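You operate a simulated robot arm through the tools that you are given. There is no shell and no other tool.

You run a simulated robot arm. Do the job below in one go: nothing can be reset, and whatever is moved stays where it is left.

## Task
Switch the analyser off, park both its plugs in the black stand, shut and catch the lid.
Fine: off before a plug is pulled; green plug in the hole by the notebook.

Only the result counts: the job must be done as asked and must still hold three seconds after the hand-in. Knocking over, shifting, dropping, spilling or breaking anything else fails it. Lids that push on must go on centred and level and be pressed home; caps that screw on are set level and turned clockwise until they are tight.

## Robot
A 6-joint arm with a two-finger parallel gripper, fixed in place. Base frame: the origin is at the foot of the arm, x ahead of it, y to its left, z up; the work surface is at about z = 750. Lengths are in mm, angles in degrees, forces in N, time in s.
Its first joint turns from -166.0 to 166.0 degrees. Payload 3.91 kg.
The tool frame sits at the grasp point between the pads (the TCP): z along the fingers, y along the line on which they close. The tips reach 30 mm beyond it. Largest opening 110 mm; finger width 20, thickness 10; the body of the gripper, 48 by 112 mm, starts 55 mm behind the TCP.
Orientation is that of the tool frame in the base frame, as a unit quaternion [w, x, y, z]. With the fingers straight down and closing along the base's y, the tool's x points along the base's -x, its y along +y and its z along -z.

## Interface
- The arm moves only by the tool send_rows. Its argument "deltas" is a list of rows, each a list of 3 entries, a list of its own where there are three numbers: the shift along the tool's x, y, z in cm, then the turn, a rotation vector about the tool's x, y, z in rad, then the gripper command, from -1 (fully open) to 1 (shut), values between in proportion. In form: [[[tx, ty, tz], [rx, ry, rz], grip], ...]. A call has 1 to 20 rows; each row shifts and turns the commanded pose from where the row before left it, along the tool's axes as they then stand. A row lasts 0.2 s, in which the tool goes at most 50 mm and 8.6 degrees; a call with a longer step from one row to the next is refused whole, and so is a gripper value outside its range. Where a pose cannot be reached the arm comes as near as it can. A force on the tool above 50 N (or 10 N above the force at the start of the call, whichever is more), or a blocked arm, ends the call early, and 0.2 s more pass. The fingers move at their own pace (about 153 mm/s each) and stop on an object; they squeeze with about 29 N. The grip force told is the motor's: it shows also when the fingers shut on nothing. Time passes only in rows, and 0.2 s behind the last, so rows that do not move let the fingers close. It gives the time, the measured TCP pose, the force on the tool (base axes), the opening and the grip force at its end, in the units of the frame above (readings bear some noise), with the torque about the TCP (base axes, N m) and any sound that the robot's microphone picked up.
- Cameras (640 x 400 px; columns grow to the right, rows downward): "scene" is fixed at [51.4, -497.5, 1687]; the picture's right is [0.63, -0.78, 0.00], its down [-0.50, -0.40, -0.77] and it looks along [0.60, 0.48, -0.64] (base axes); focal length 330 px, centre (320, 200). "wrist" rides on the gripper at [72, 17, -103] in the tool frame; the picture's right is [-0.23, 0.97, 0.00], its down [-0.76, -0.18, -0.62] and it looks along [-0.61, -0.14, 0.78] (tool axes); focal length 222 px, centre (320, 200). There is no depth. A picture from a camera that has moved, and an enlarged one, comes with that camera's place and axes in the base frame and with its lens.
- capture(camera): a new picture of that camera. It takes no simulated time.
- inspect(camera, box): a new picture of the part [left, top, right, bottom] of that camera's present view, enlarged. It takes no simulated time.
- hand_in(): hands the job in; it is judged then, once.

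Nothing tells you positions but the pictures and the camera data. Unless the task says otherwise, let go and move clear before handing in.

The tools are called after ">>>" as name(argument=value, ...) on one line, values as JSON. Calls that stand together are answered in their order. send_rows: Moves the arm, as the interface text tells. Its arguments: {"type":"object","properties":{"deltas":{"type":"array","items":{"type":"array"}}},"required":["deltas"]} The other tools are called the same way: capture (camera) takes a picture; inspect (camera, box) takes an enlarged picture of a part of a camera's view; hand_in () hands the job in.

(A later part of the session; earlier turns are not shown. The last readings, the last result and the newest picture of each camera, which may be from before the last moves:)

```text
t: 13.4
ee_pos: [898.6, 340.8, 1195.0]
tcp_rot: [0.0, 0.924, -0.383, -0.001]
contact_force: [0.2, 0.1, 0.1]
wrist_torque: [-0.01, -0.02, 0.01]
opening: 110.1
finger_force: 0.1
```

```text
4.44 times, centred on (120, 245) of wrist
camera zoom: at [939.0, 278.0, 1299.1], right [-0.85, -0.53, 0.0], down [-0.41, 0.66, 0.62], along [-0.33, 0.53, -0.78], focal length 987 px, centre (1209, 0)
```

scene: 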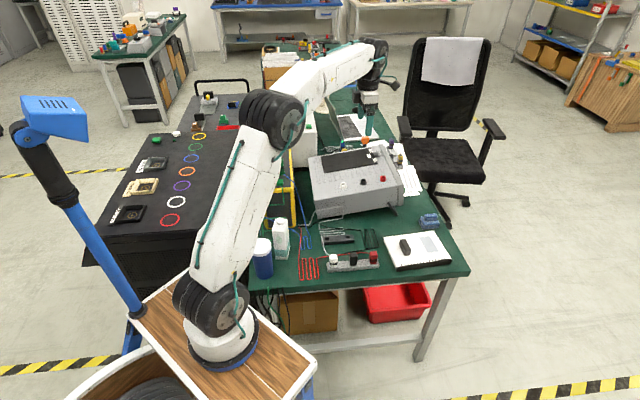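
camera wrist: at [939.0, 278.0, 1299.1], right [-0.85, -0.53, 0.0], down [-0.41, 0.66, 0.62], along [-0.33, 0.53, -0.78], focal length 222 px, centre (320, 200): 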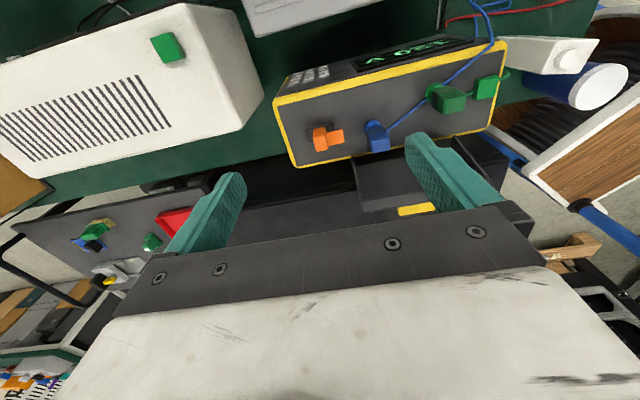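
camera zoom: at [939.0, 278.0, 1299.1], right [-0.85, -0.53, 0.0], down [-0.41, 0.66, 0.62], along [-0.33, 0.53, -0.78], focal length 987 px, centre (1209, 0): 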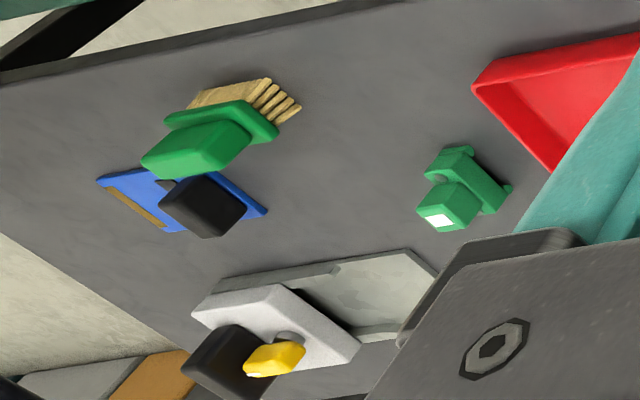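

I'll tilt the wrist about 30° from the right side to get a flatter side view of the switch, staying well above everything.

>>> send_rows(deltas=[[[1.2, 1.2, 2.8], [0, 0, 0], -1], [[1.2, 1.2, 2.8], [0, 0, 0], -1], [[1.2, 1.2, 2.0], [0, 0, 0], -1], [[0, 0, 0], [0.0301, -0.1274, 0], -1], [[0, 0, 0], [0.0301, -0.1274, 0], -1], [[0, 0, 0], [0.0301, -0.1274, 0], -1], [[0, 0, 0], [0.0301, -0.1274, 0], -1], [[0, 0, 0], [0, 0, 0], -1]])

>>> capture(camera="wrist")

>>> inspect(camera="wrist", box=[250, 60, 410, 200])

>>> capture(camera="scene")

```text
t: 15.2
ee_pos: [897.7, 290.6, 1118.0]
tcp_rot: [-0.152, 0.892, -0.37, -0.21]
contact_force: [0.7, 0.8, 0.2]
wrist_torque: [0.02, 0.01, 0.0]
opening: 110.0
finger_force: 0.0
```

```text
taken
camera wrist: at [960.0, 191.8, 1170.8], right [-0.85, -0.53, 0.0], down [-0.19, 0.31, 0.93], along [-0.49, 0.79, -0.36], focal length 222 px, centre (320, 200)
```

wrist: 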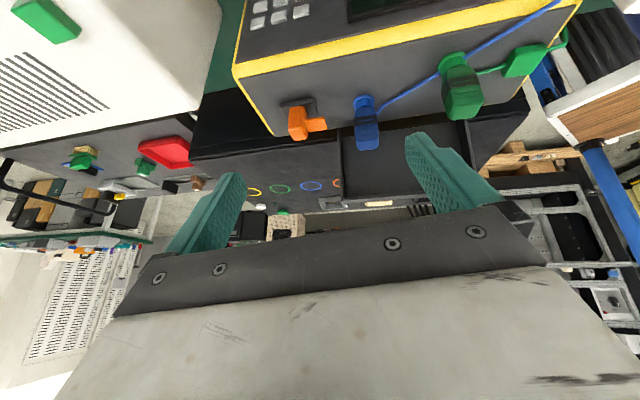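

```text
2.86 times, centred on (330, 130) of wrist
camera zoom: at [960.0, 191.8, 1170.8], right [-0.85, -0.53, 0.0], down [-0.19, 0.31, 0.93], along [-0.49, 0.79, -0.36], focal length 635 px, centre (291, 400)
```

zoom: 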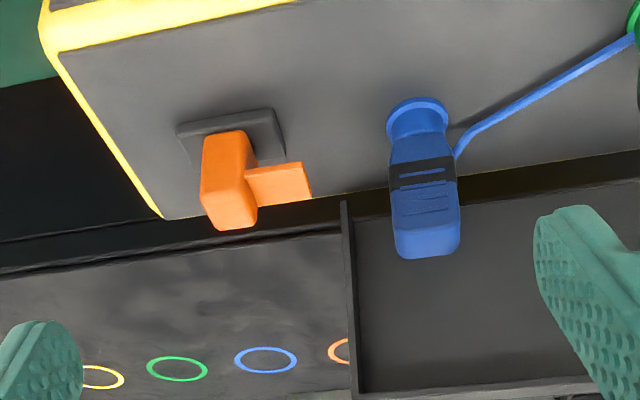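

```text
taken
```

scene: 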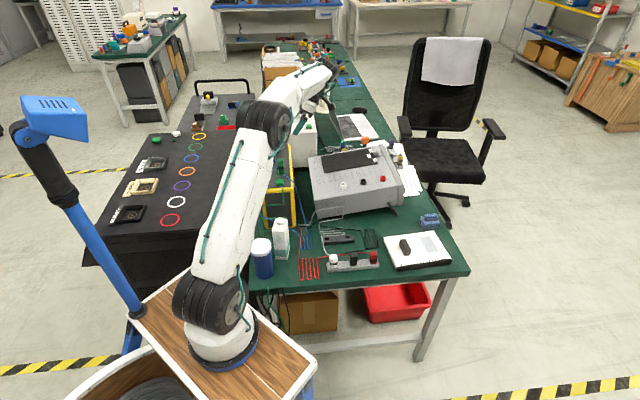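

>>> inspect(camera="wrist", box=[276, 88, 340, 148])

>>> inspect(camera="wrist", box=[430, 20, 560, 130])

>>> inspect(camera="wrist", box=[320, 60, 560, 220])

```text
6.67 times, centred on (308, 118) of wrist
camera zoom: at [960.0, 191.8, 1170.8], right [-0.85, -0.53, 0.0], down [-0.19, 0.31, 0.93], along [-0.49, 0.79, -0.36], focal length 1481 px, centre (400, 747)
```

zoom: 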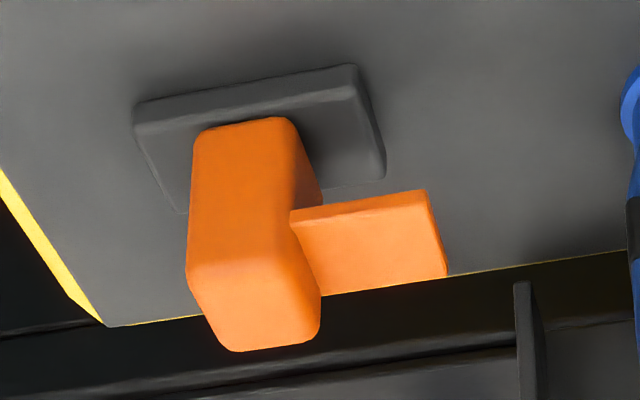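

```text
3.64 times, centred on (495, 75) of wrist
camera zoom: at [960.0, 191.8, 1170.8], right [-0.85, -0.53, 0.0], down [-0.19, 0.31, 0.93], along [-0.49, 0.79, -0.36], focal length 808 px, centre (-316, 654)
```

zoom: 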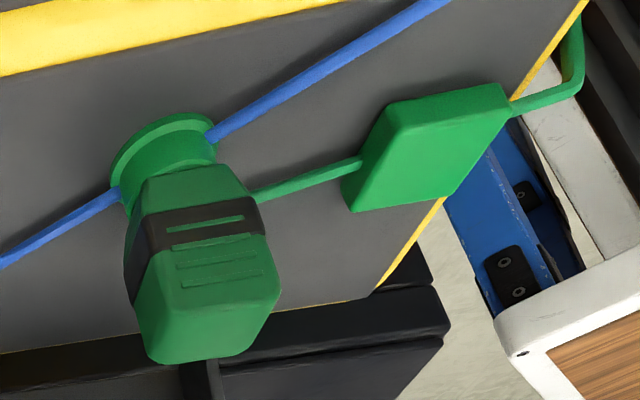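

```text
2.50 times, centred on (440, 140) of wrist
camera zoom: at [960.0, 191.8, 1170.8], right [-0.85, -0.53, 0.0], down [-0.19, 0.31, 0.93], along [-0.49, 0.79, -0.36], focal length 555 px, centre (20, 350)
```

zoom: 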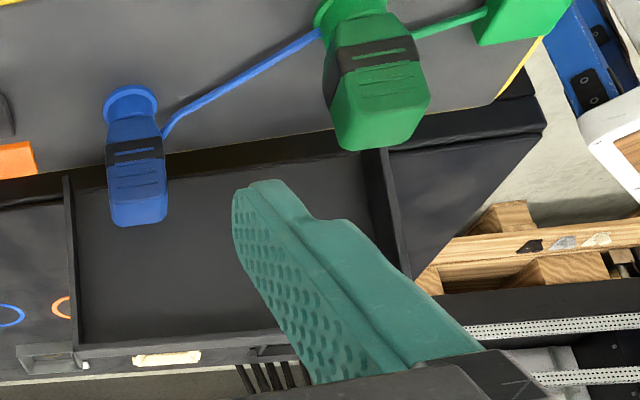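

From two views I place the switch block's centre at about (866, 392), top at z ≈ 1000, panel top at z ≈ 951; the block stands exactly centred on its base with a flat pointer tab toward the front, so it looks like a turn handle with flats to grip across the analyser's width. I'll level the wrist, turn it back 90° and go above the handle.

>>> send_rows(deltas=[[[0, 0, -1], [-0.0301, 0.1274, 0], -1], [[0, 0, -1], [-0.0301, 0.1274, 0], -1], [[0, 0, 0], [-0.0301, 0.1274, 0], -1], [[0, 0, 0], [-0.0301, 0.1274, 0], -1], [[0, 0, 0], [0, 0, 0.1309], -1], [[0, 0, 0], [0, 0, 0.1309], -1], [[0, 0, 0], [0, 0, 0.1309], -1], [[0, 0, 0], [0, 0, 0.1309], -1], [[0, 0, 0], [0, 0, 0.1309], -1], [[0, 0, 0], [0, 0, 0.1309], -1], [[0, 0, 0], [0, 0, 0.1309], -1], [[0, 0, 0], [0, 0, 0.1309], -1], [[0, 0, 0], [0, 0, 0.1309], -1], [[0, 0, 0], [0, 0, 0.1309], -1], [[0, 0, 0], [0, 0, 0.1309], -1], [[0, 0, 0], [0, 0, 0.1309], -1], [[0, 0, 0], [0, 0, 0], -1]])

>>> capture(camera="wrist")

```text
t: 18.8
ee_pos: [902.0, 283.1, 1136.1]
tcp_rot: [-0.001, -0.382, 0.924, 0.0]
contact_force: [-0.2, 0.3, 0.6]
wrist_torque: [-0.03, 0.01, 0.02]
opening: 109.8
finger_force: 0.1
```

```text
taken
camera wrist: at [840.0, 243.6, 1240.3], right [-0.53, 0.85, 0.0], down [0.67, 0.41, 0.62], along [0.53, 0.33, -0.78], focal length 222 px, centre (320, 200)
```

wrist: 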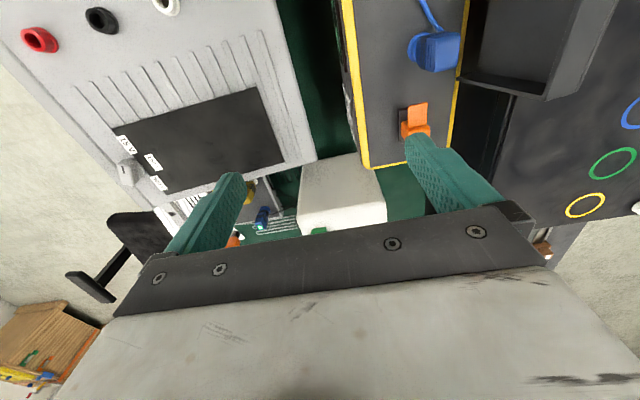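

>>> send_rows(deltas=[[[-1.72, 3.4, 0], [0, 0, 0], -1], [[-1.72, 3.4, 0], [0, 0, 0], -1], [[-1.72, 3.4, 0], [0, 0, 0], -1], [[0, 0, 2.5], [0, 0, 0], 0.0], [[0, 0, 2.5], [0, 0, 0], 0.0], [[0, 0, 0], [0, 0, 0], 0.0]])

>>> capture(camera="wrist")

>>> inspect(camera="wrist", box=[260, 110, 380, 210])

>>> capture(camera="scene")

```text
t: 20.2
ee_pos: [866.7, 391.8, 1085.8]
tcp_rot: [0.0, -0.384, 0.923, 0.0]
contact_force: [-0.4, 0.0, 0.9]
wrist_torque: [-0.04, 0.01, 0.0]
opening: 54.9
finger_force: 0.0
```

```text
taken
camera wrist: at [804.0, 353.2, 1189.9], right [-0.53, 0.85, 0.0], down [0.66, 0.41, 0.62], along [0.53, 0.33, -0.78], focal length 222 px, centre (320, 200)
```

wrist: 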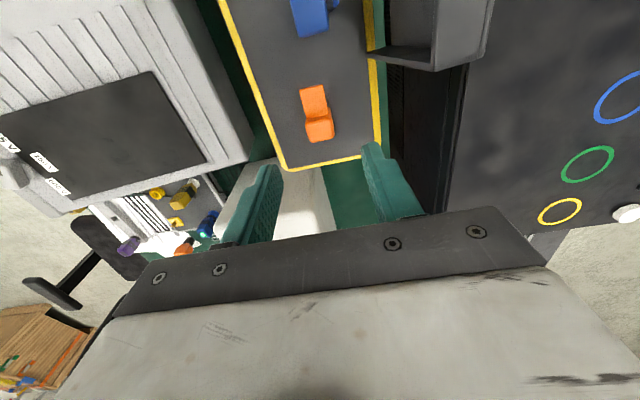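

```text
4.00 times, centred on (320, 160) of wrist
camera zoom: at [804.0, 353.2, 1189.9], right [-0.53, 0.85, 0.0], down [0.66, 0.41, 0.62], along [0.53, 0.33, -0.78], focal length 888 px, centre (320, 360)
```

zoom: 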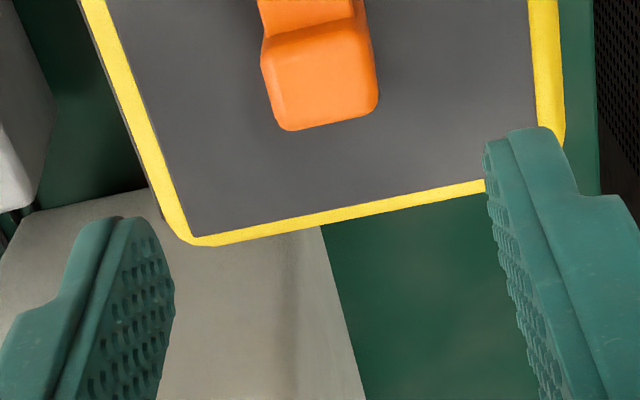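

```text
taken
```

scene: 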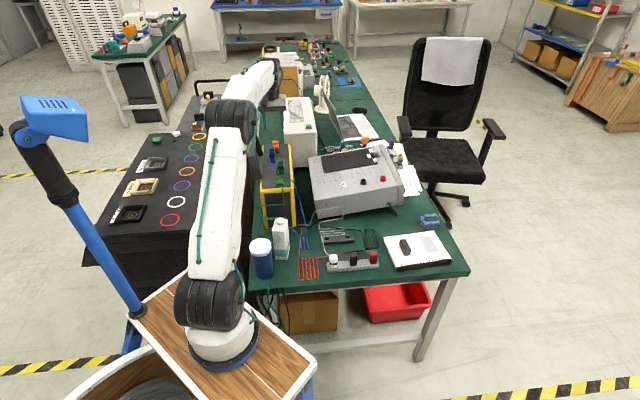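

The handle is centred under the gripper as predicted. I'll descend around it with the fingers about 55 mm open, then close and feel.

>>> send_rows(deltas=[[[0, 0, 2.0], [0, 0, 0], 0.0], [[0, 0, 2.0], [0, 0, 0], 0.0], [[0, 0, 2.0], [0, 0, 0], 0.0], [[0, 0, 1.5], [0, 0, 0], 0.0], [[0, 0, 1.2], [0, 0, 0], 0.0], [[0, 0, 0], [0, 0, 0], 0.0]])

>>> capture(camera="wrist")

>>> inspect(camera="scene", box=[250, 125, 314, 165])

```text
t: 21.6
ee_pos: [866.0, 393.0, 1000.0]
tcp_rot: [0.0, -0.383, 0.924, 0.0]
contact_force: [0.2, 0.3, -0.2]
wrist_torque: [-0.02, 0.02, 0.0]
opening: 55.1
finger_force: 0.1
```

```text
taken
camera wrist: at [803.6, 353.3, 1104.1], right [-0.53, 0.85, 0.0], down [0.66, 0.41, 0.62], along [0.53, 0.33, -0.78], focal length 222 px, centre (320, 200)
```

wrist: 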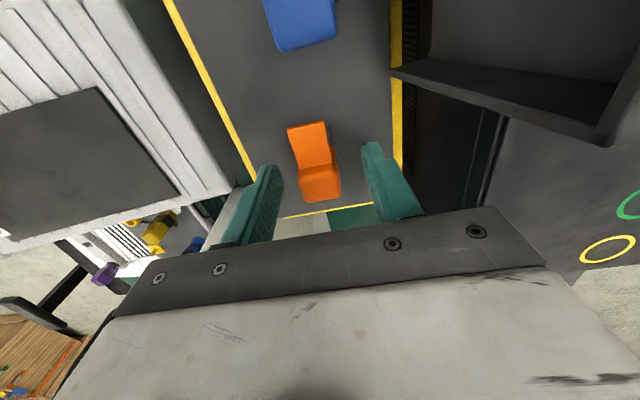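

```text
10.00 times, centred on (282, 145) of scene
camera zoom: at [51.4, -497.5, 1687.0], right [0.63, -0.78, 0.0], down [-0.5, -0.4, -0.77], along [0.6, 0.48, -0.64], focal length 3298 px, centre (700, 750)
```

zoom: 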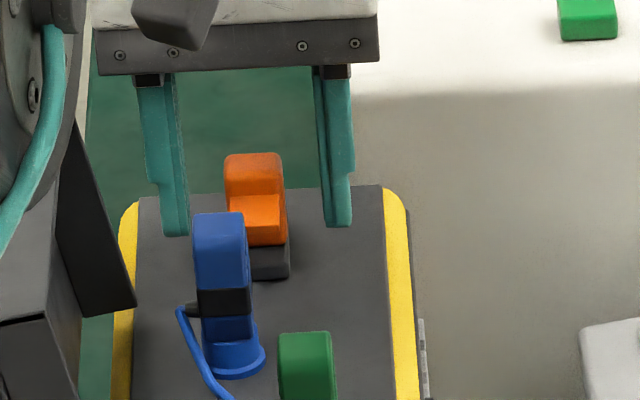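

>>> send_rows(deltas=[[[0, 0, 0.4], [0, 0, 0], 0.0], [[0, 0, 0], [0, 0, 0], 0.4], [[0, 0, 0], [0, 0, 0], 0.7], [[0, 0, 0], [0, 0, 0], 0.7], [[0, 0, 0], [0, 0, 0], 0.7]])

>>> inspect(camera="wrist", box=[240, 100, 400, 220])

```text
t: 22.8
ee_pos: [865.7, 392.4, 994.8]
tcp_rot: [0.0, -0.382, 0.924, 0.0]
contact_force: [-4.6, 3.3, -1.2]
wrist_torque: [0.07, 0.08, 0.02]
opening: 23.2
finger_force: 45.3
```

```text
3.33 times, centred on (320, 160) of wrist
camera zoom: at [803.6, 353.0, 1099.6], right [-0.53, 0.85, 0.0], down [0.66, 0.41, 0.62], along [0.53, 0.33, -0.78], focal length 740 px, centre (320, 333)
```

zoom: 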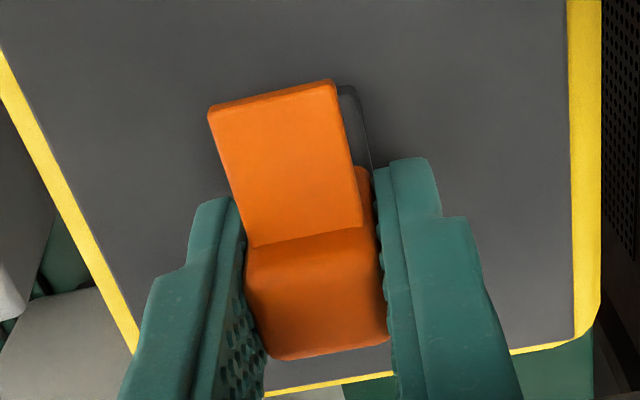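

I'm holding the handle by its flats (23 mm). I'll feel it with a small turn each way and read the torque.

>>> send_rows(deltas=[[[0, 0, 0], [0, 0, 0.06], 0.7], [[0, 0, 0], [0, 0, 0.06], 0.7], [[0, 0, 0], [0, 0, 0], 0.7]])

>>> inspect(camera="wrist", box=[240, 100, 400, 220])

```text
t: 23.6
ee_pos: [866.3, 391.5, 994.4]
tcp_rot: [0.0, -0.327, 0.945, 0.0]
contact_force: [-13.2, 3.0, 3.6]
wrist_torque: [-0.19, 0.35, 0.79]
opening: 24.9
finger_force: 45.5
```

```text
3.33 times, centred on (320, 160) of wrist
camera zoom: at [799.0, 360.6, 1099.6], right [-0.42, 0.91, 0.0], down [0.71, 0.33, 0.62], along [0.56, 0.26, -0.78], focal length 740 px, centre (320, 333)
```

zoom: 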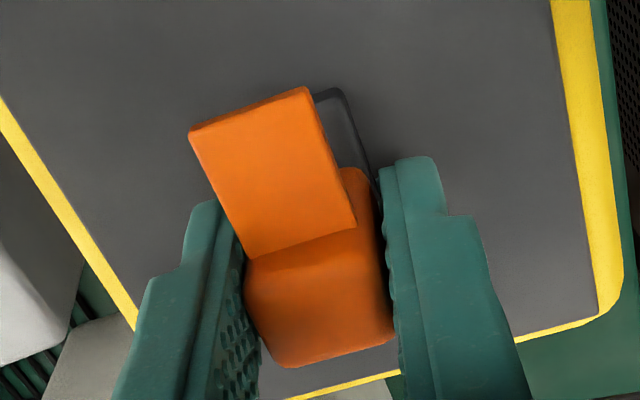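

Clockwise it resisted (0.8 N m, the handle did not follow). I'll go back and try the other way.

>>> send_rows(deltas=[[[0, 0, 0], [0, 0, -0.06], 0.7], [[0, 0, 0], [0, 0, -0.06], 0.7], [[0, 0, 0], [0, 0, -0.06], 0.7], [[0, 0, 0], [0, 0, -0.06], 0.7], [[0, 0, 0], [0, 0, 0], 0.7]])

>>> inspect(camera="wrist", box=[240, 100, 400, 220])

```text
t: 24.8
ee_pos: [866.8, 393.0, 995.3]
tcp_rot: [0.0, -0.439, 0.899, 0.0]
contact_force: [-9.2, 11.1, -1.2]
wrist_torque: [0.36, -0.09, -0.81]
opening: 25.1
finger_force: 44.9
```

```text
3.33 times, centred on (320, 160) of wrist
camera zoom: at [809.0, 346.1, 1099.5], right [-0.63, 0.78, 0.0], down [0.61, 0.49, 0.62], along [0.49, 0.39, -0.78], focal length 740 px, centre (320, 333)
```

zoom: 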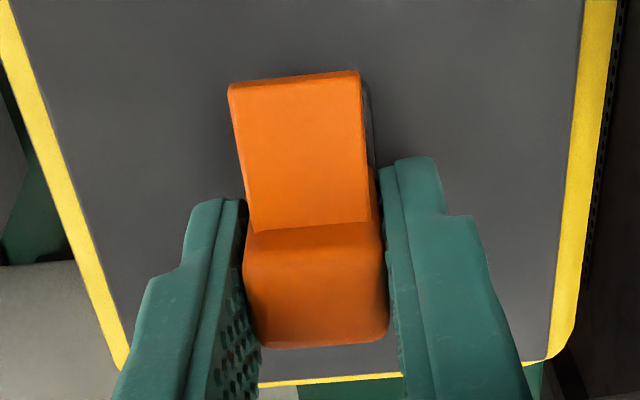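

It doesn't turn either way, so it isn't a rotary handle. I'll square up again and feel for sliding along the analyser's length.

>>> send_rows(deltas=[[[0, 0, 0], [0, 0, 0.06], 0.7], [[0, 0, 0], [0, 0, 0.06], 0.7], [[0, 0, 0], [0, 0, 0], 0.7], [[0.15, 0, 0], [0, 0, 0], 0.7], [[0.15, 0, 0], [0, 0, 0], 0.7], [[0, 0, 0], [0, 0, 0], 0.7]])

>>> inspect(camera="wrist", box=[240, 100, 400, 220])

```text
t: 26.2
ee_pos: [864.4, 390.7, 995.8]
tcp_rot: [0.0, -0.383, 0.924, 0.0]
contact_force: [-9.4, 9.9, -0.5]
wrist_torque: [-0.11, 0.33, 0.04]
opening: 23.2
finger_force: 45.0
```

```text
3.33 times, centred on (320, 160) of wrist
camera zoom: at [801.7, 351.1, 1099.5], right [-0.53, 0.85, 0.0], down [0.66, 0.41, 0.62], along [0.53, 0.33, -0.78], focal length 740 px, centre (320, 333)
```

zoom: 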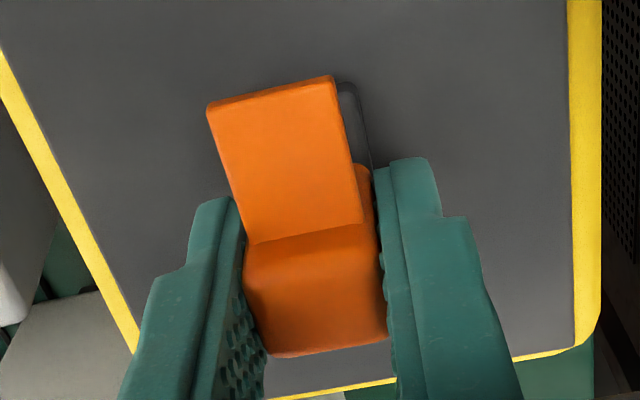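

>>> send_rows(deltas=[[[0.2, 0, 0], [0, 0, 0], 0.7], [[0.2, 0, 0], [0, 0, 0], 0.7], [[0, 0, 0], [0, 0, 0], 0.7]])

>>> inspect(camera="wrist", box=[240, 100, 400, 220])

>>> inspect(camera="scene", box=[266, 138, 298, 158])

```text
t: 27.0
ee_pos: [860.6, 387.8, 994.6]
tcp_rot: [-0.001, -0.383, 0.924, 0.001]
contact_force: [-7.2, 5.7, 1.6]
wrist_torque: [-0.1, 0.23, 0.03]
opening: 23.1
finger_force: 44.7
```

```text
3.33 times, centred on (320, 160) of wrist
camera zoom: at [798.6, 348.2, 1099.5], right [-0.53, 0.85, 0.0], down [0.66, 0.41, 0.62], along [0.53, 0.33, -0.78], focal length 740 px, centre (320, 333)
```

zoom: 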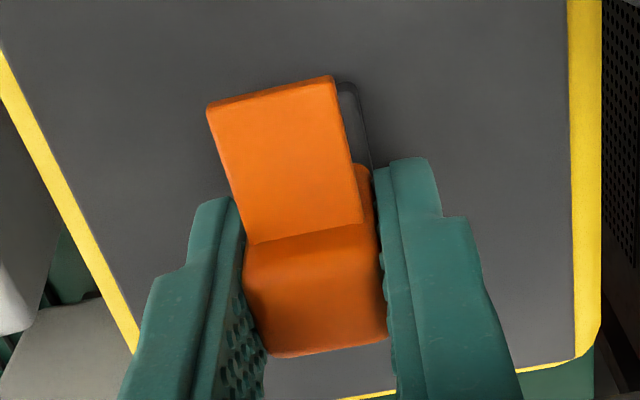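

```text
16.00 times, centred on (282, 148) of scene
camera zoom: at [51.4, -497.5, 1687.0], right [0.63, -0.78, 0.0], down [-0.5, -0.4, -0.77], along [0.6, 0.48, -0.64], focal length 5276 px, centre (928, 1032)
```

zoom: 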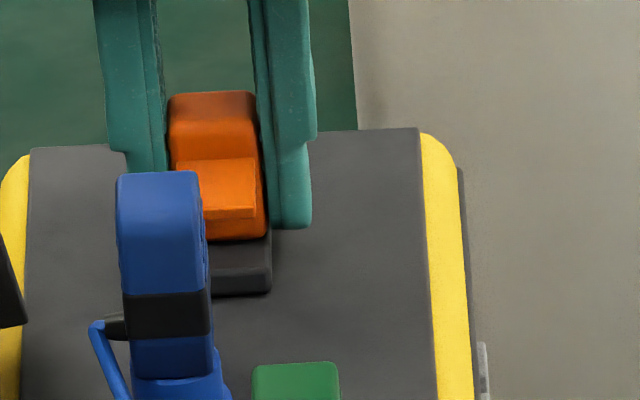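

Interesting: the handle together with its dark foot plate slid about 7 mm toward the front with almost no force. I'll check the display and test gently whether the unit is captive or loose.

>>> send_rows(deltas=[[[0, 0, -0.1], [0, 0, 0], 0.7], [[0, 0, -0.1], [0, 0, 0], 0.7], [[0, 0, 0], [0, 0, 0], 0.7]])

>>> inspect(camera="wrist", box=[240, 100, 400, 220])

>>> inspect(camera="scene", box=[266, 138, 298, 158])

```text
t: 27.8
ee_pos: [861.2, 387.4, 994.4]
tcp_rot: [-0.002, -0.382, 0.924, -0.001]
contact_force: [-7.8, 6.6, -23.0]
wrist_torque: [0.51, -0.46, -0.01]
opening: 23.3
finger_force: 44.7
```

```text
3.33 times, centred on (320, 160) of wrist
camera zoom: at [799.0, 348.4, 1099.9], right [-0.53, 0.85, 0.0], down [0.67, 0.41, 0.62], along [0.53, 0.33, -0.78], focal length 740 px, centre (320, 333)
```

zoom: 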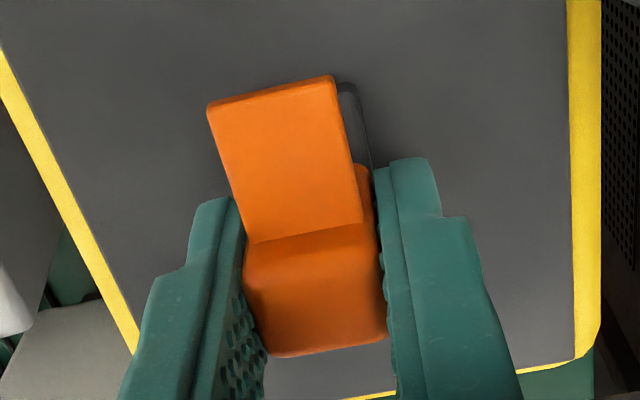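

```text
16.00 times, centred on (282, 148) of scene
camera zoom: at [51.4, -497.5, 1687.0], right [0.63, -0.78, 0.0], down [-0.5, -0.4, -0.77], along [0.6, 0.48, -0.64], focal length 5276 px, centre (928, 1032)
```

zoom: 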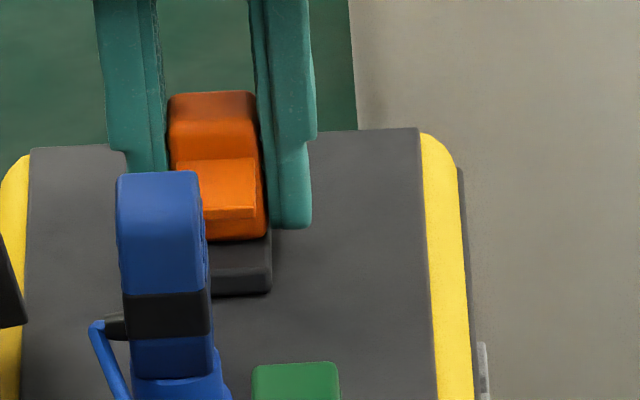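

Lifting is firmly resisted, so it's a captive slider, and its tongue sits at just the height of a closed lid: this orange piece is the lid's catch, not the power switch. I'll slide it back to where it was, release it, and look for the real power switch.

>>> send_rows(deltas=[[[0, 0, 0.1], [0, 0, 0], 0.7], [[0, 0, 0.1], [0, 0, 0], 0.7], [[-0.2, 0, 0], [0, 0, 0], 0.7], [[-0.2, 0, 0], [0, 0, 0], 0.7], [[-0.2, 0, 0], [0, 0, 0], 0.7], [[-0.1, 0, 0], [0, 0, 0], 0.7], [[0, 0, 0], [0, 0, 0], 0.7]])

>>> inspect(camera="scene", box=[266, 138, 298, 158])

```text
t: 29.4
ee_pos: [866.7, 393.6, 993.5]
tcp_rot: [0.0, -0.383, 0.924, 0.0]
contact_force: [-13.1, 13.0, -6.2]
wrist_torque: [-0.48, 0.79, -0.02]
opening: 23.2
finger_force: 44.8
```

```text
16.00 times, centred on (282, 148) of scene
camera zoom: at [51.4, -497.5, 1687.0], right [0.63, -0.78, 0.0], down [-0.5, -0.4, -0.77], along [0.6, 0.48, -0.64], focal length 5276 px, centre (928, 1032)
```

zoom: 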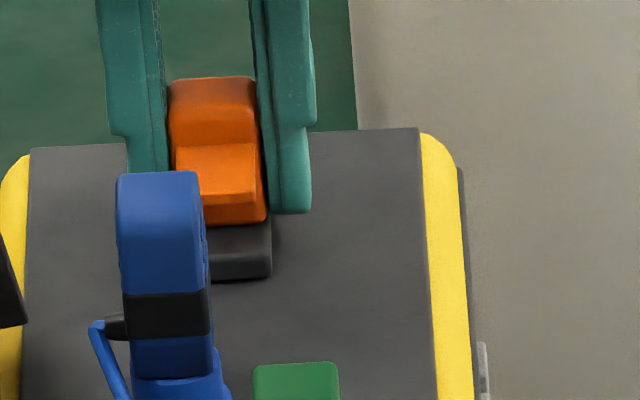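

The catch is back at its starting place. I'll let go, rise, and then look at the rest of the analyser for the power switch.

>>> send_rows(deltas=[[[0, 0, 0], [0, 0, 0], 0.3], [[0, 0, 0], [0, 0, 0], 0.0], [[0, 0, 0], [0, 0, 0], 0.0], [[0, 0, -2.5], [0, 0, 0], 0.0], [[0, 0, -3], [0, 0, 0], 0.0], [[0, 0, -4], [0, 0, 0], 0.0], [[0, 0, -4], [0, 0, 0], 0.0], [[0, 0, 0], [0, 0, 0], 0.0]])

>>> capture(camera="wrist")

>>> inspect(camera="scene", box=[270, 175, 294, 190])

>>> inspect(camera="scene", box=[250, 185, 314, 235])

```text
t: 31.2
ee_pos: [866.8, 393.3, 1133.3]
tcp_rot: [0.0, -0.382, 0.924, -0.001]
contact_force: [0.7, 0.6, -0.2]
wrist_torque: [0.03, 0.0, -0.02]
opening: 54.8
finger_force: 0.1
```

```text
taken
camera wrist: at [803.5, 353.3, 1237.7], right [-0.53, 0.85, 0.0], down [0.66, 0.41, 0.62], along [0.53, 0.33, -0.78], focal length 222 px, centre (320, 200)
```

wrist: 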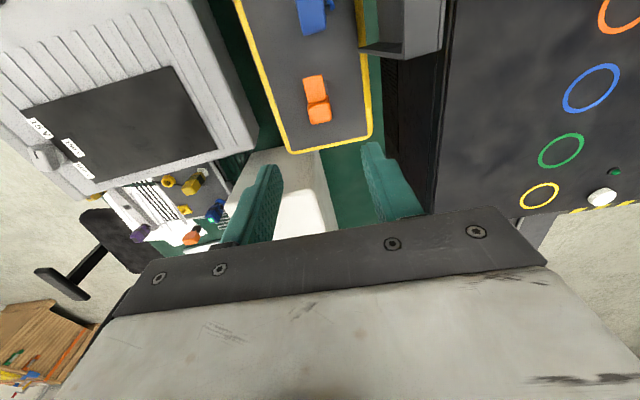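

```text
16.00 times, centred on (282, 182) of scene
camera zoom: at [51.4, -497.5, 1687.0], right [0.63, -0.78, 0.0], down [-0.5, -0.4, -0.77], along [0.6, 0.48, -0.64], focal length 5276 px, centre (928, 480)
```

zoom: 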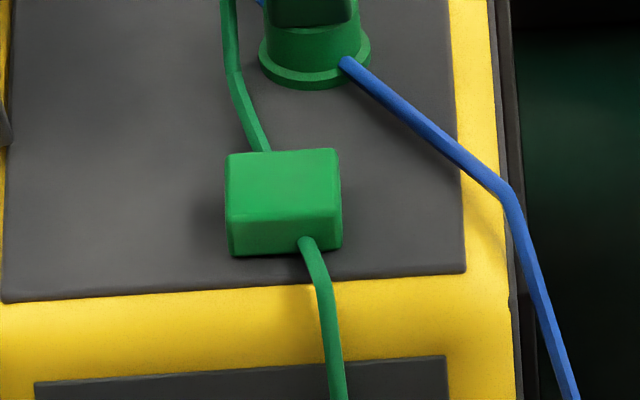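

```text
8.00 times, centred on (282, 210) of scene
camera zoom: at [51.4, -497.5, 1687.0], right [0.63, -0.78, 0.0], down [-0.5, -0.4, -0.77], along [0.6, 0.48, -0.64], focal length 2638 px, centre (624, 120)
```

zoom: 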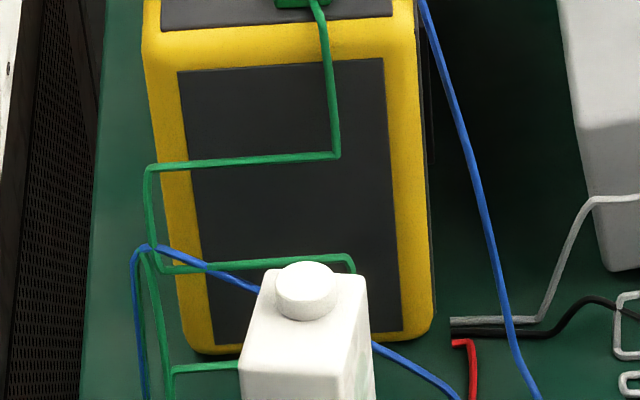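

The green block near the front looks like a plain cable clamp, so the power switch must be elsewhere. I'll turn back to face the analyser's right side and study the keypad and display.

>>> send_rows(deltas=[[[0, 0, 0], [0, 0, -0.1309], 0], [[0, 0, 0], [0, 0, -0.1309], 0], [[0, 0, 0], [0, 0, -0.1309], 0], [[0, 0, 0], [0, 0, -0.1309], 0], [[0, 0, 0], [0, 0, -0.1309], 0], [[0, 0, 0], [0, 0, -0.1309], 0], [[0, 0, 0], [0, 0, -0.1309], 0], [[0, 0, 0], [0, 0, -0.1309], 0], [[0, 0, 0], [0, 0, -0.1309], 0], [[0, 0, 0], [0, 0, -0.1309], 0], [[0, 0, 0], [0, 0, -0.1309], 0], [[0, 0, 0], [0, 0, -0.1309], 0], [[3.7, 1.82, 0], [0, 0, 0], 0], [[3.7, 1.82, 0], [0, 0, 0], 0], [[3.7, 1.82, 0], [0, 0, 0], 0], [[3.7, 1.82, 0], [0, 0, 0], 0], [[3.7, 1.82, 0], [0, 0, 0], 0], [[0, 0, 0], [0, 0, 0], -1]])

>>> capture(camera="wrist")

>>> inspect(camera="wrist", box=[210, 100, 430, 220])

```text
t: 35.0
ee_pos: [932.6, 194.7, 1131.4]
tcp_rot: [0.0, 0.924, -0.383, 0.0]
contact_force: [0.0, -0.3, -0.3]
wrist_torque: [-0.02, -0.03, 0.0]
opening: 110.0
finger_force: 0.1
```

```text
taken
camera wrist: at [973.6, 131.6, 1235.8], right [-0.85, -0.53, 0.0], down [-0.41, 0.66, 0.62], along [-0.33, 0.53, -0.78], focal length 222 px, centre (320, 200)
```

wrist: 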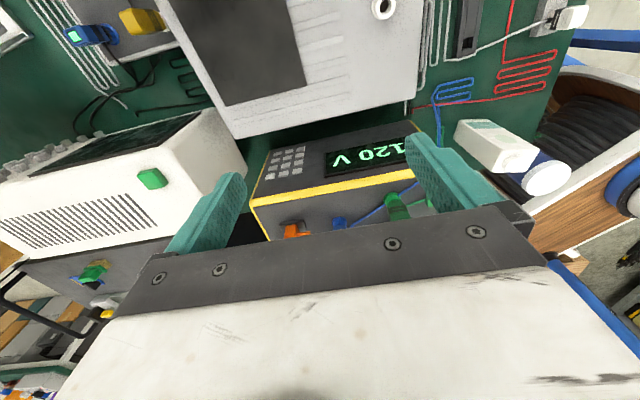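

```text
2.91 times, centred on (320, 160) of wrist
camera zoom: at [973.6, 131.6, 1235.8], right [-0.85, -0.53, 0.0], down [-0.41, 0.66, 0.62], along [-0.33, 0.53, -0.78], focal length 646 px, centre (320, 316)
```

zoom: 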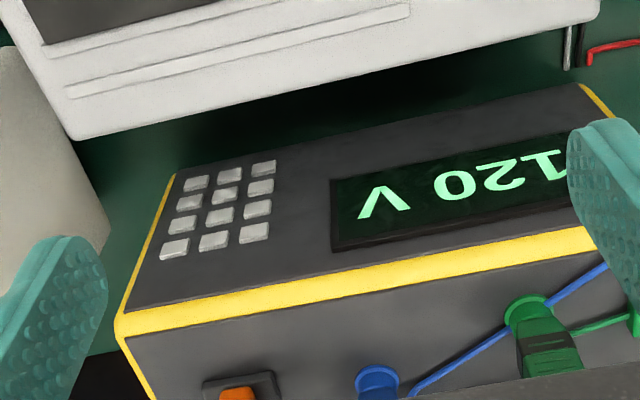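

The right side only has twelve identical keys and the "120 V" display. I'll look at the far end, the left side and the green block more closely for a switch.

>>> inspect(camera="wrist", box=[380, 180, 440, 220])

>>> inspect(camera="wrist", box=[120, 150, 180, 200])

>>> send_rows(deltas=[[[-1.5, 4.0, -1.0], [0, 0, 0], -1], [[-1.5, 4.0, -1.0], [0, 0, 0], -1], [[-1.5, 4.0, 0], [0, 0, 0], -1], [[-1.5, 2.0, 0], [0, 0, 0], -1], [[0, 0, 0], [0, 0, 0], -1]])

>>> capture(camera="wrist")

```text
10.00 times, centred on (410, 200) of wrist
camera zoom: at [973.6, 131.6, 1235.8], right [-0.85, -0.53, 0.0], down [-0.41, 0.66, 0.62], along [-0.33, 0.53, -0.78], focal length 2221 px, centre (-580, 200)
```

zoom: 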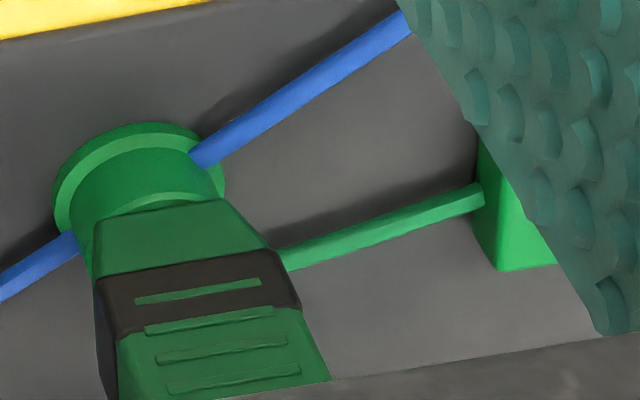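

```text
8.00 times, centred on (150, 175) of wrist
camera zoom: at [973.6, 131.6, 1235.8], right [-0.85, -0.53, 0.0], down [-0.41, 0.66, 0.62], along [-0.33, 0.53, -0.78], focal length 1777 px, centre (1680, 400)
```

zoom: 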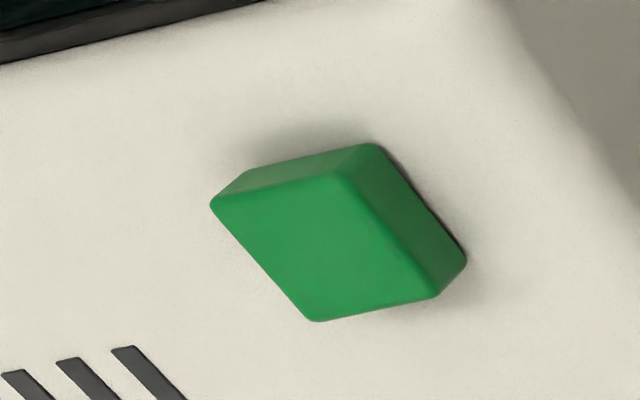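

```text
t: 36.2
ee_pos: [793.7, 141.2, 1152.0]
tcp_rot: [0.0, 0.924, -0.383, 0.001]
contact_force: [-0.7, 0.9, -0.1]
wrist_torque: [-0.01, -0.02, -0.04]
opening: 110.0
finger_force: 0.1
```

```text
taken
camera wrist: at [833.9, 77.7, 1256.4], right [-0.85, -0.53, 0.0], down [-0.41, 0.66, 0.62], along [-0.33, 0.53, -0.78], focal length 222 px, centre (320, 200)
```

wrist: 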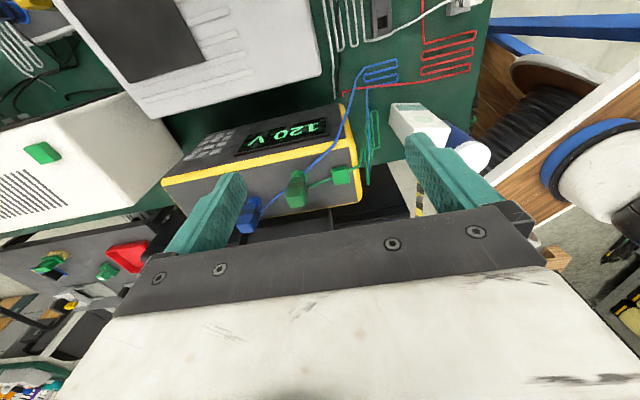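

>>> inspect(camera="wrist", box=[320, 150, 376, 190])

>>> inspect(camera="wrist", box=[260, 40, 420, 210])

>>> inspect(camera="wrist", box=[0, 60, 200, 230])

```text
10.00 times, centred on (348, 170) of wrist
camera zoom: at [833.9, 77.7, 1256.4], right [-0.85, -0.53, 0.0], down [-0.41, 0.66, 0.62], along [-0.33, 0.53, -0.78], focal length 2221 px, centre (40, 500)
```

zoom: 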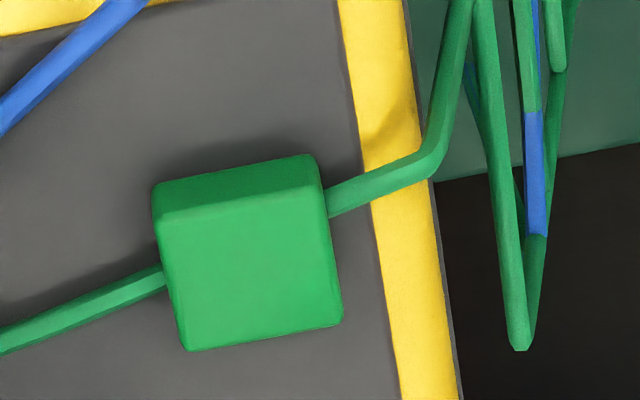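

```text
2.35 times, centred on (340, 125) of wrist
camera zoom: at [833.9, 77.7, 1256.4], right [-0.85, -0.53, 0.0], down [-0.41, 0.66, 0.62], along [-0.33, 0.53, -0.78], focal length 523 px, centre (273, 376)
```

zoom: 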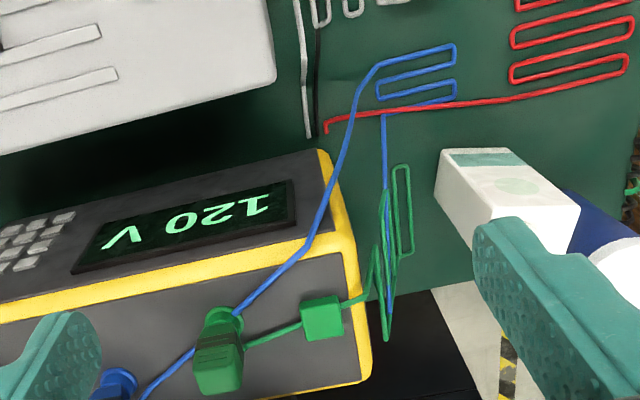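

```text
2.35 times, centred on (100, 145) of wrist
camera zoom: at [833.9, 77.7, 1256.4], right [-0.85, -0.53, 0.0], down [-0.41, 0.66, 0.62], along [-0.33, 0.53, -0.78], focal length 523 px, centre (838, 329)
```

zoom: 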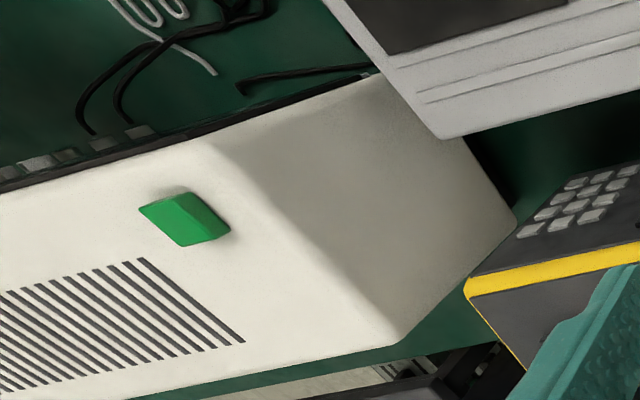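

The only candidate left on the reachable top panel is the green block near the front end, the same as the green button on the white instrument behind it; the cable just runs by it. I'll go above it with closed fingers and check the alignment before pressing gently.

>>> send_rows(deltas=[[[-3.76, 0.21, 0], [0, 0, 0], 0.0], [[-3.76, 0.21, 0], [0, 0, 0], 0.5], [[-3.76, 0.21, 0], [0, 0, 0], 1.0], [[0, 0, 2.5], [0, 0, 0], 1.0], [[0, 0, 2.5], [0, 0, 0], 1.0], [[0, 0, 2.5], [0, 0, 0], 1.0], [[0, 0, 0], [0, 0, 0], 1.0]])

>>> capture(camera="wrist")

>>> inspect(camera="wrist", box=[240, 60, 400, 200])

>>> inspect(camera="scene", box=[262, 160, 310, 190])

```text
t: 37.8
ee_pos: [706.6, 215.1, 1075.9]
tcp_rot: [-0.001, 0.924, -0.382, 0.0]
contact_force: [0.6, 0.3, 0.5]
wrist_torque: [0.01, 0.01, 0.01]
opening: 0.0
finger_force: 28.7
```

```text
taken
camera wrist: at [746.9, 151.2, 1180.8], right [-0.85, -0.53, 0.0], down [-0.41, 0.66, 0.62], along [-0.33, 0.53, -0.78], focal length 222 px, centre (320, 200)
```

wrist: 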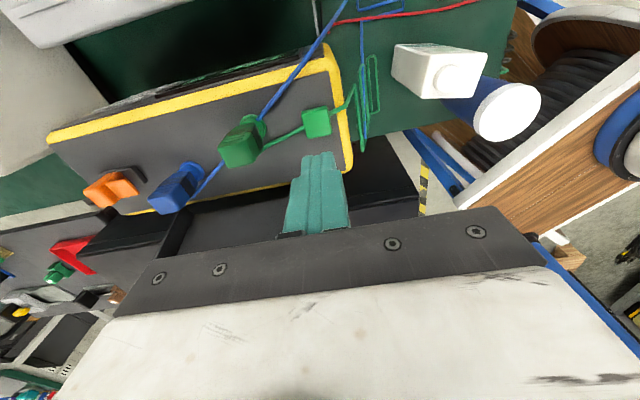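

```text
2.86 times, centred on (320, 130) of wrist
camera zoom: at [746.9, 151.2, 1180.8], right [-0.85, -0.53, 0.0], down [-0.41, 0.66, 0.62], along [-0.33, 0.53, -0.78], focal length 635 px, centre (320, 400)
```

zoom: 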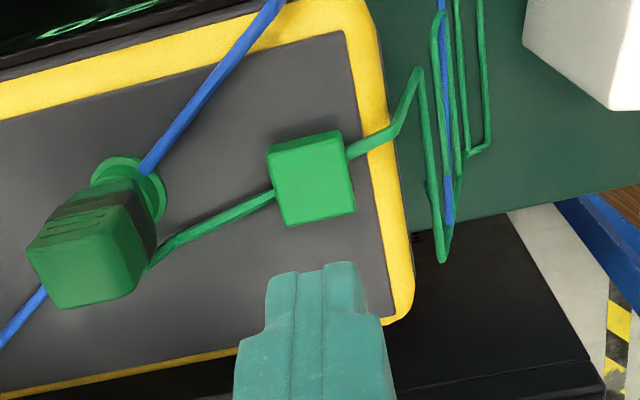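

```text
13.33 times, centred on (286, 175) of scene
camera zoom: at [51.4, -497.5, 1687.0], right [0.63, -0.78, 0.0], down [-0.5, -0.4, -0.77], along [0.6, 0.48, -0.64], focal length 4397 px, centre (773, 533)
```

zoom: 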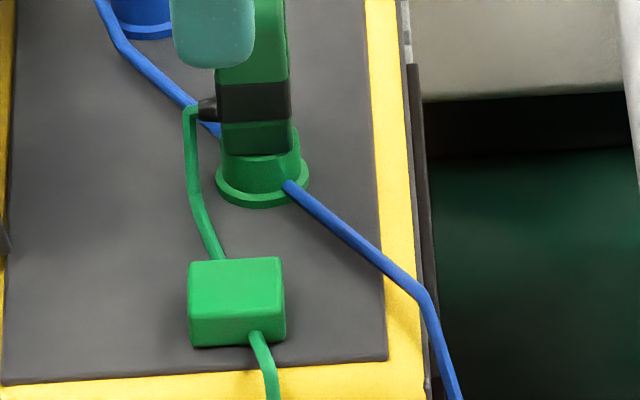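

The block is 3–4 mm ahead of the fingertips and otherwise aligned. I'll correct and press gently in small steps.

>>> send_rows(deltas=[[[0, -0.35, 2.5], [0, 0, 0], 1.0], [[0, 0, 2.5], [0, 0, 0], 1.0], [[0, 0, 1.5], [0, 0, 0], 1.0], [[0, 0, 0.7], [0, 0, 0], 1.0], [[0, 0, 0], [0, 0, 0], 1.0]])

>>> inspect(camera="scene", box=[262, 160, 310, 190])

>>> capture(camera="wrist")

```text
t: 39.0
ee_pos: [709.8, 217.5, 1001.3]
tcp_rot: [0.0, 0.924, -0.383, 0.0]
contact_force: [-0.7, 0.4, -1.0]
wrist_torque: [-0.01, 0.0, 0.0]
opening: 0.0
finger_force: 28.6
```

```text
13.33 times, centred on (286, 175) of scene
camera zoom: at [51.4, -497.5, 1687.0], right [0.63, -0.78, 0.0], down [-0.5, -0.4, -0.77], along [0.6, 0.48, -0.64], focal length 4397 px, centre (773, 533)
```

zoom: 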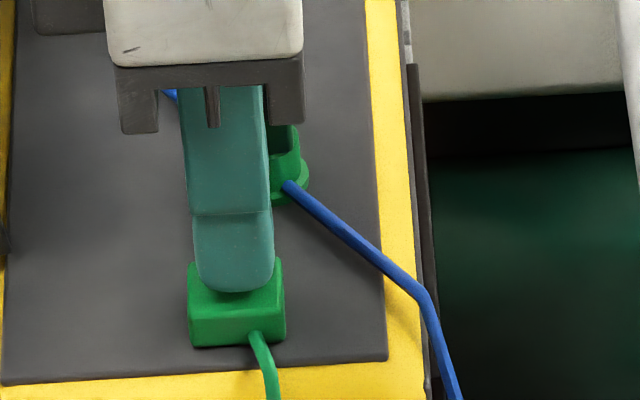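

```text
taken
camera wrist: at [749.1, 153.7, 1106.3], right [-0.85, -0.53, 0.0], down [-0.41, 0.66, 0.62], along [-0.33, 0.53, -0.78], focal length 222 px, centre (320, 200)
```

wrist: 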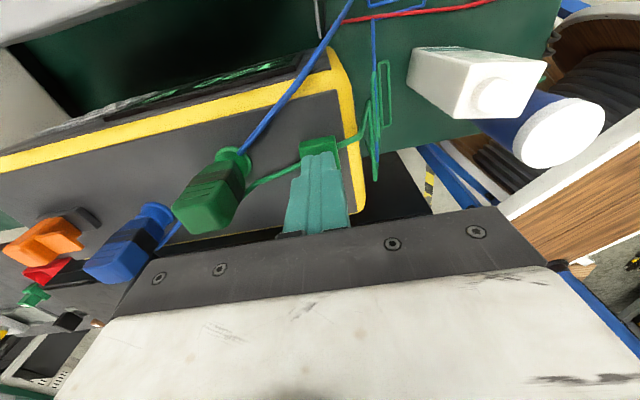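

>>> send_rows(deltas=[[[0, 0, 0.2], [0, 0, 0], 1.0], [[0, 0, 0.2], [0, 0, 0], 1.0], [[0, 0, 0.15], [0, 0, 0], 1.0], [[0, 0, 0], [0, 0, 0], 1.0]])

>>> inspect(camera="wrist", box=[100, 40, 380, 210])

```text
t: 40.0
ee_pos: [709.8, 219.1, 997.8]
tcp_rot: [0.0, 0.924, -0.383, 0.0]
contact_force: [-0.9, 0.1, -0.5]
wrist_torque: [0.01, 0.03, 0.02]
opening: 0.0
finger_force: 28.7
```

```text
2.29 times, centred on (240, 125) of wrist
camera zoom: at [749.2, 154.9, 1102.5], right [-0.85, -0.53, 0.0], down [-0.41, 0.66, 0.62], along [-0.33, 0.53, -0.78], focal length 508 px, centre (503, 371)
```

zoom: 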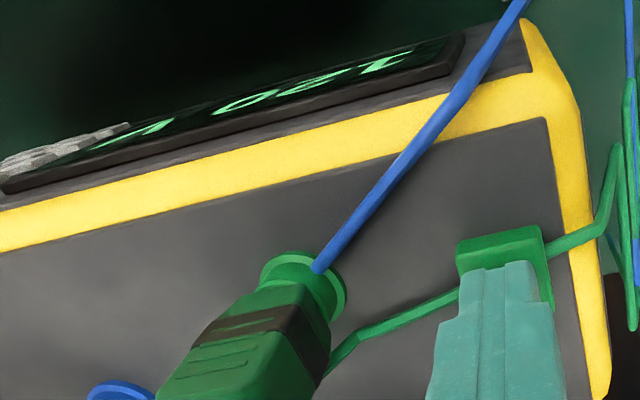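

>>> send_rows(deltas=[[[0, 0, 0.15], [0, 0, 0], 1.0], [[0, 0, 0.15], [0, 0, 0], 1.0], [[0, 0, 0], [0, 0, 0], 1.0]])

>>> inspect(camera="wrist", box=[100, 40, 380, 210])

```text
t: 40.8
ee_pos: [710.9, 218.0, 995.0]
tcp_rot: [0.001, 0.924, -0.383, 0.0]
contact_force: [0.5, 1.3, 3.6]
wrist_torque: [0.08, -0.03, -0.04]
opening: 0.0
finger_force: 29.2
heard: click
```

```text
2.29 times, centred on (240, 125) of wrist
camera zoom: at [750.3, 154.1, 1099.0], right [-0.85, -0.53, 0.0], down [-0.41, 0.66, 0.62], along [-0.33, 0.53, -0.78], focal length 508 px, centre (503, 371)
```

zoom: 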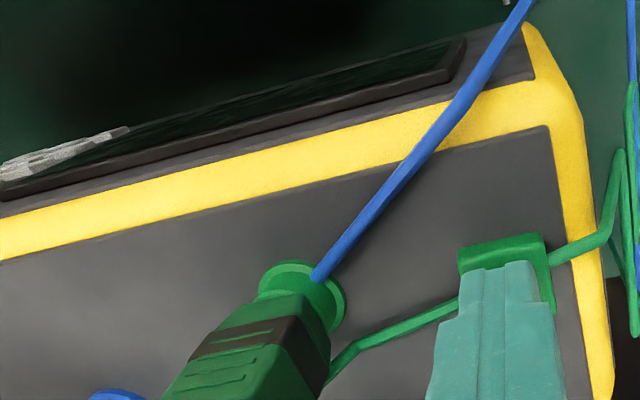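

A click was heard and the display has gone dark: the green block is the power button and the analyser is off. I'll lift off and confirm it stays off.

>>> send_rows(deltas=[[[0, 0, -1], [0, 0, 0], 1.0], [[0, 0, -3], [0, 0, 0], 1.0], [[0, 0, -3], [0, 0, 0], 0.5], [[0, 0, -3], [0, 0, 0], 0.0], [[0, 0, 0], [0, 0, 0], 0.0]])

>>> capture(camera="wrist")

>>> inspect(camera="wrist", box=[120, 40, 360, 200])

```text
t: 42.0
ee_pos: [712.0, 214.4, 1097.6]
tcp_rot: [0.001, 0.924, -0.383, 0.0]
contact_force: [-0.9, 0.7, 0.5]
wrist_torque: [-0.01, -0.01, 0.01]
opening: 55.1
finger_force: 0.1
```

```text
taken
camera wrist: at [751.0, 151.9, 1202.0], right [-0.85, -0.53, 0.0], down [-0.41, 0.66, 0.62], along [-0.33, 0.53, -0.78], focal length 222 px, centre (320, 200)
```

wrist: 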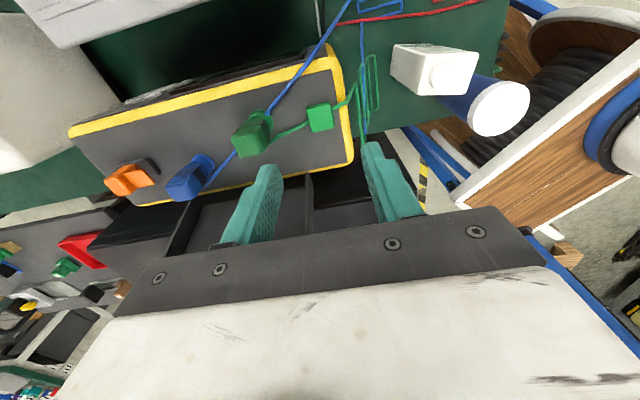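

```text
2.50 times, centred on (240, 120) of wrist
camera zoom: at [751.0, 151.9, 1202.0], right [-0.85, -0.53, 0.0], down [-0.41, 0.66, 0.62], along [-0.33, 0.53, -0.78], focal length 555 px, centre (520, 400)
```

zoom: 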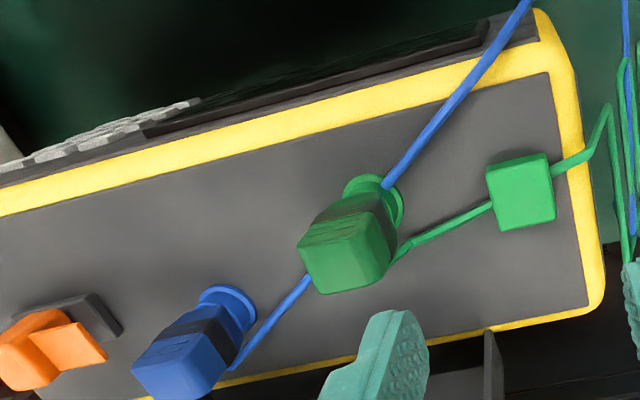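

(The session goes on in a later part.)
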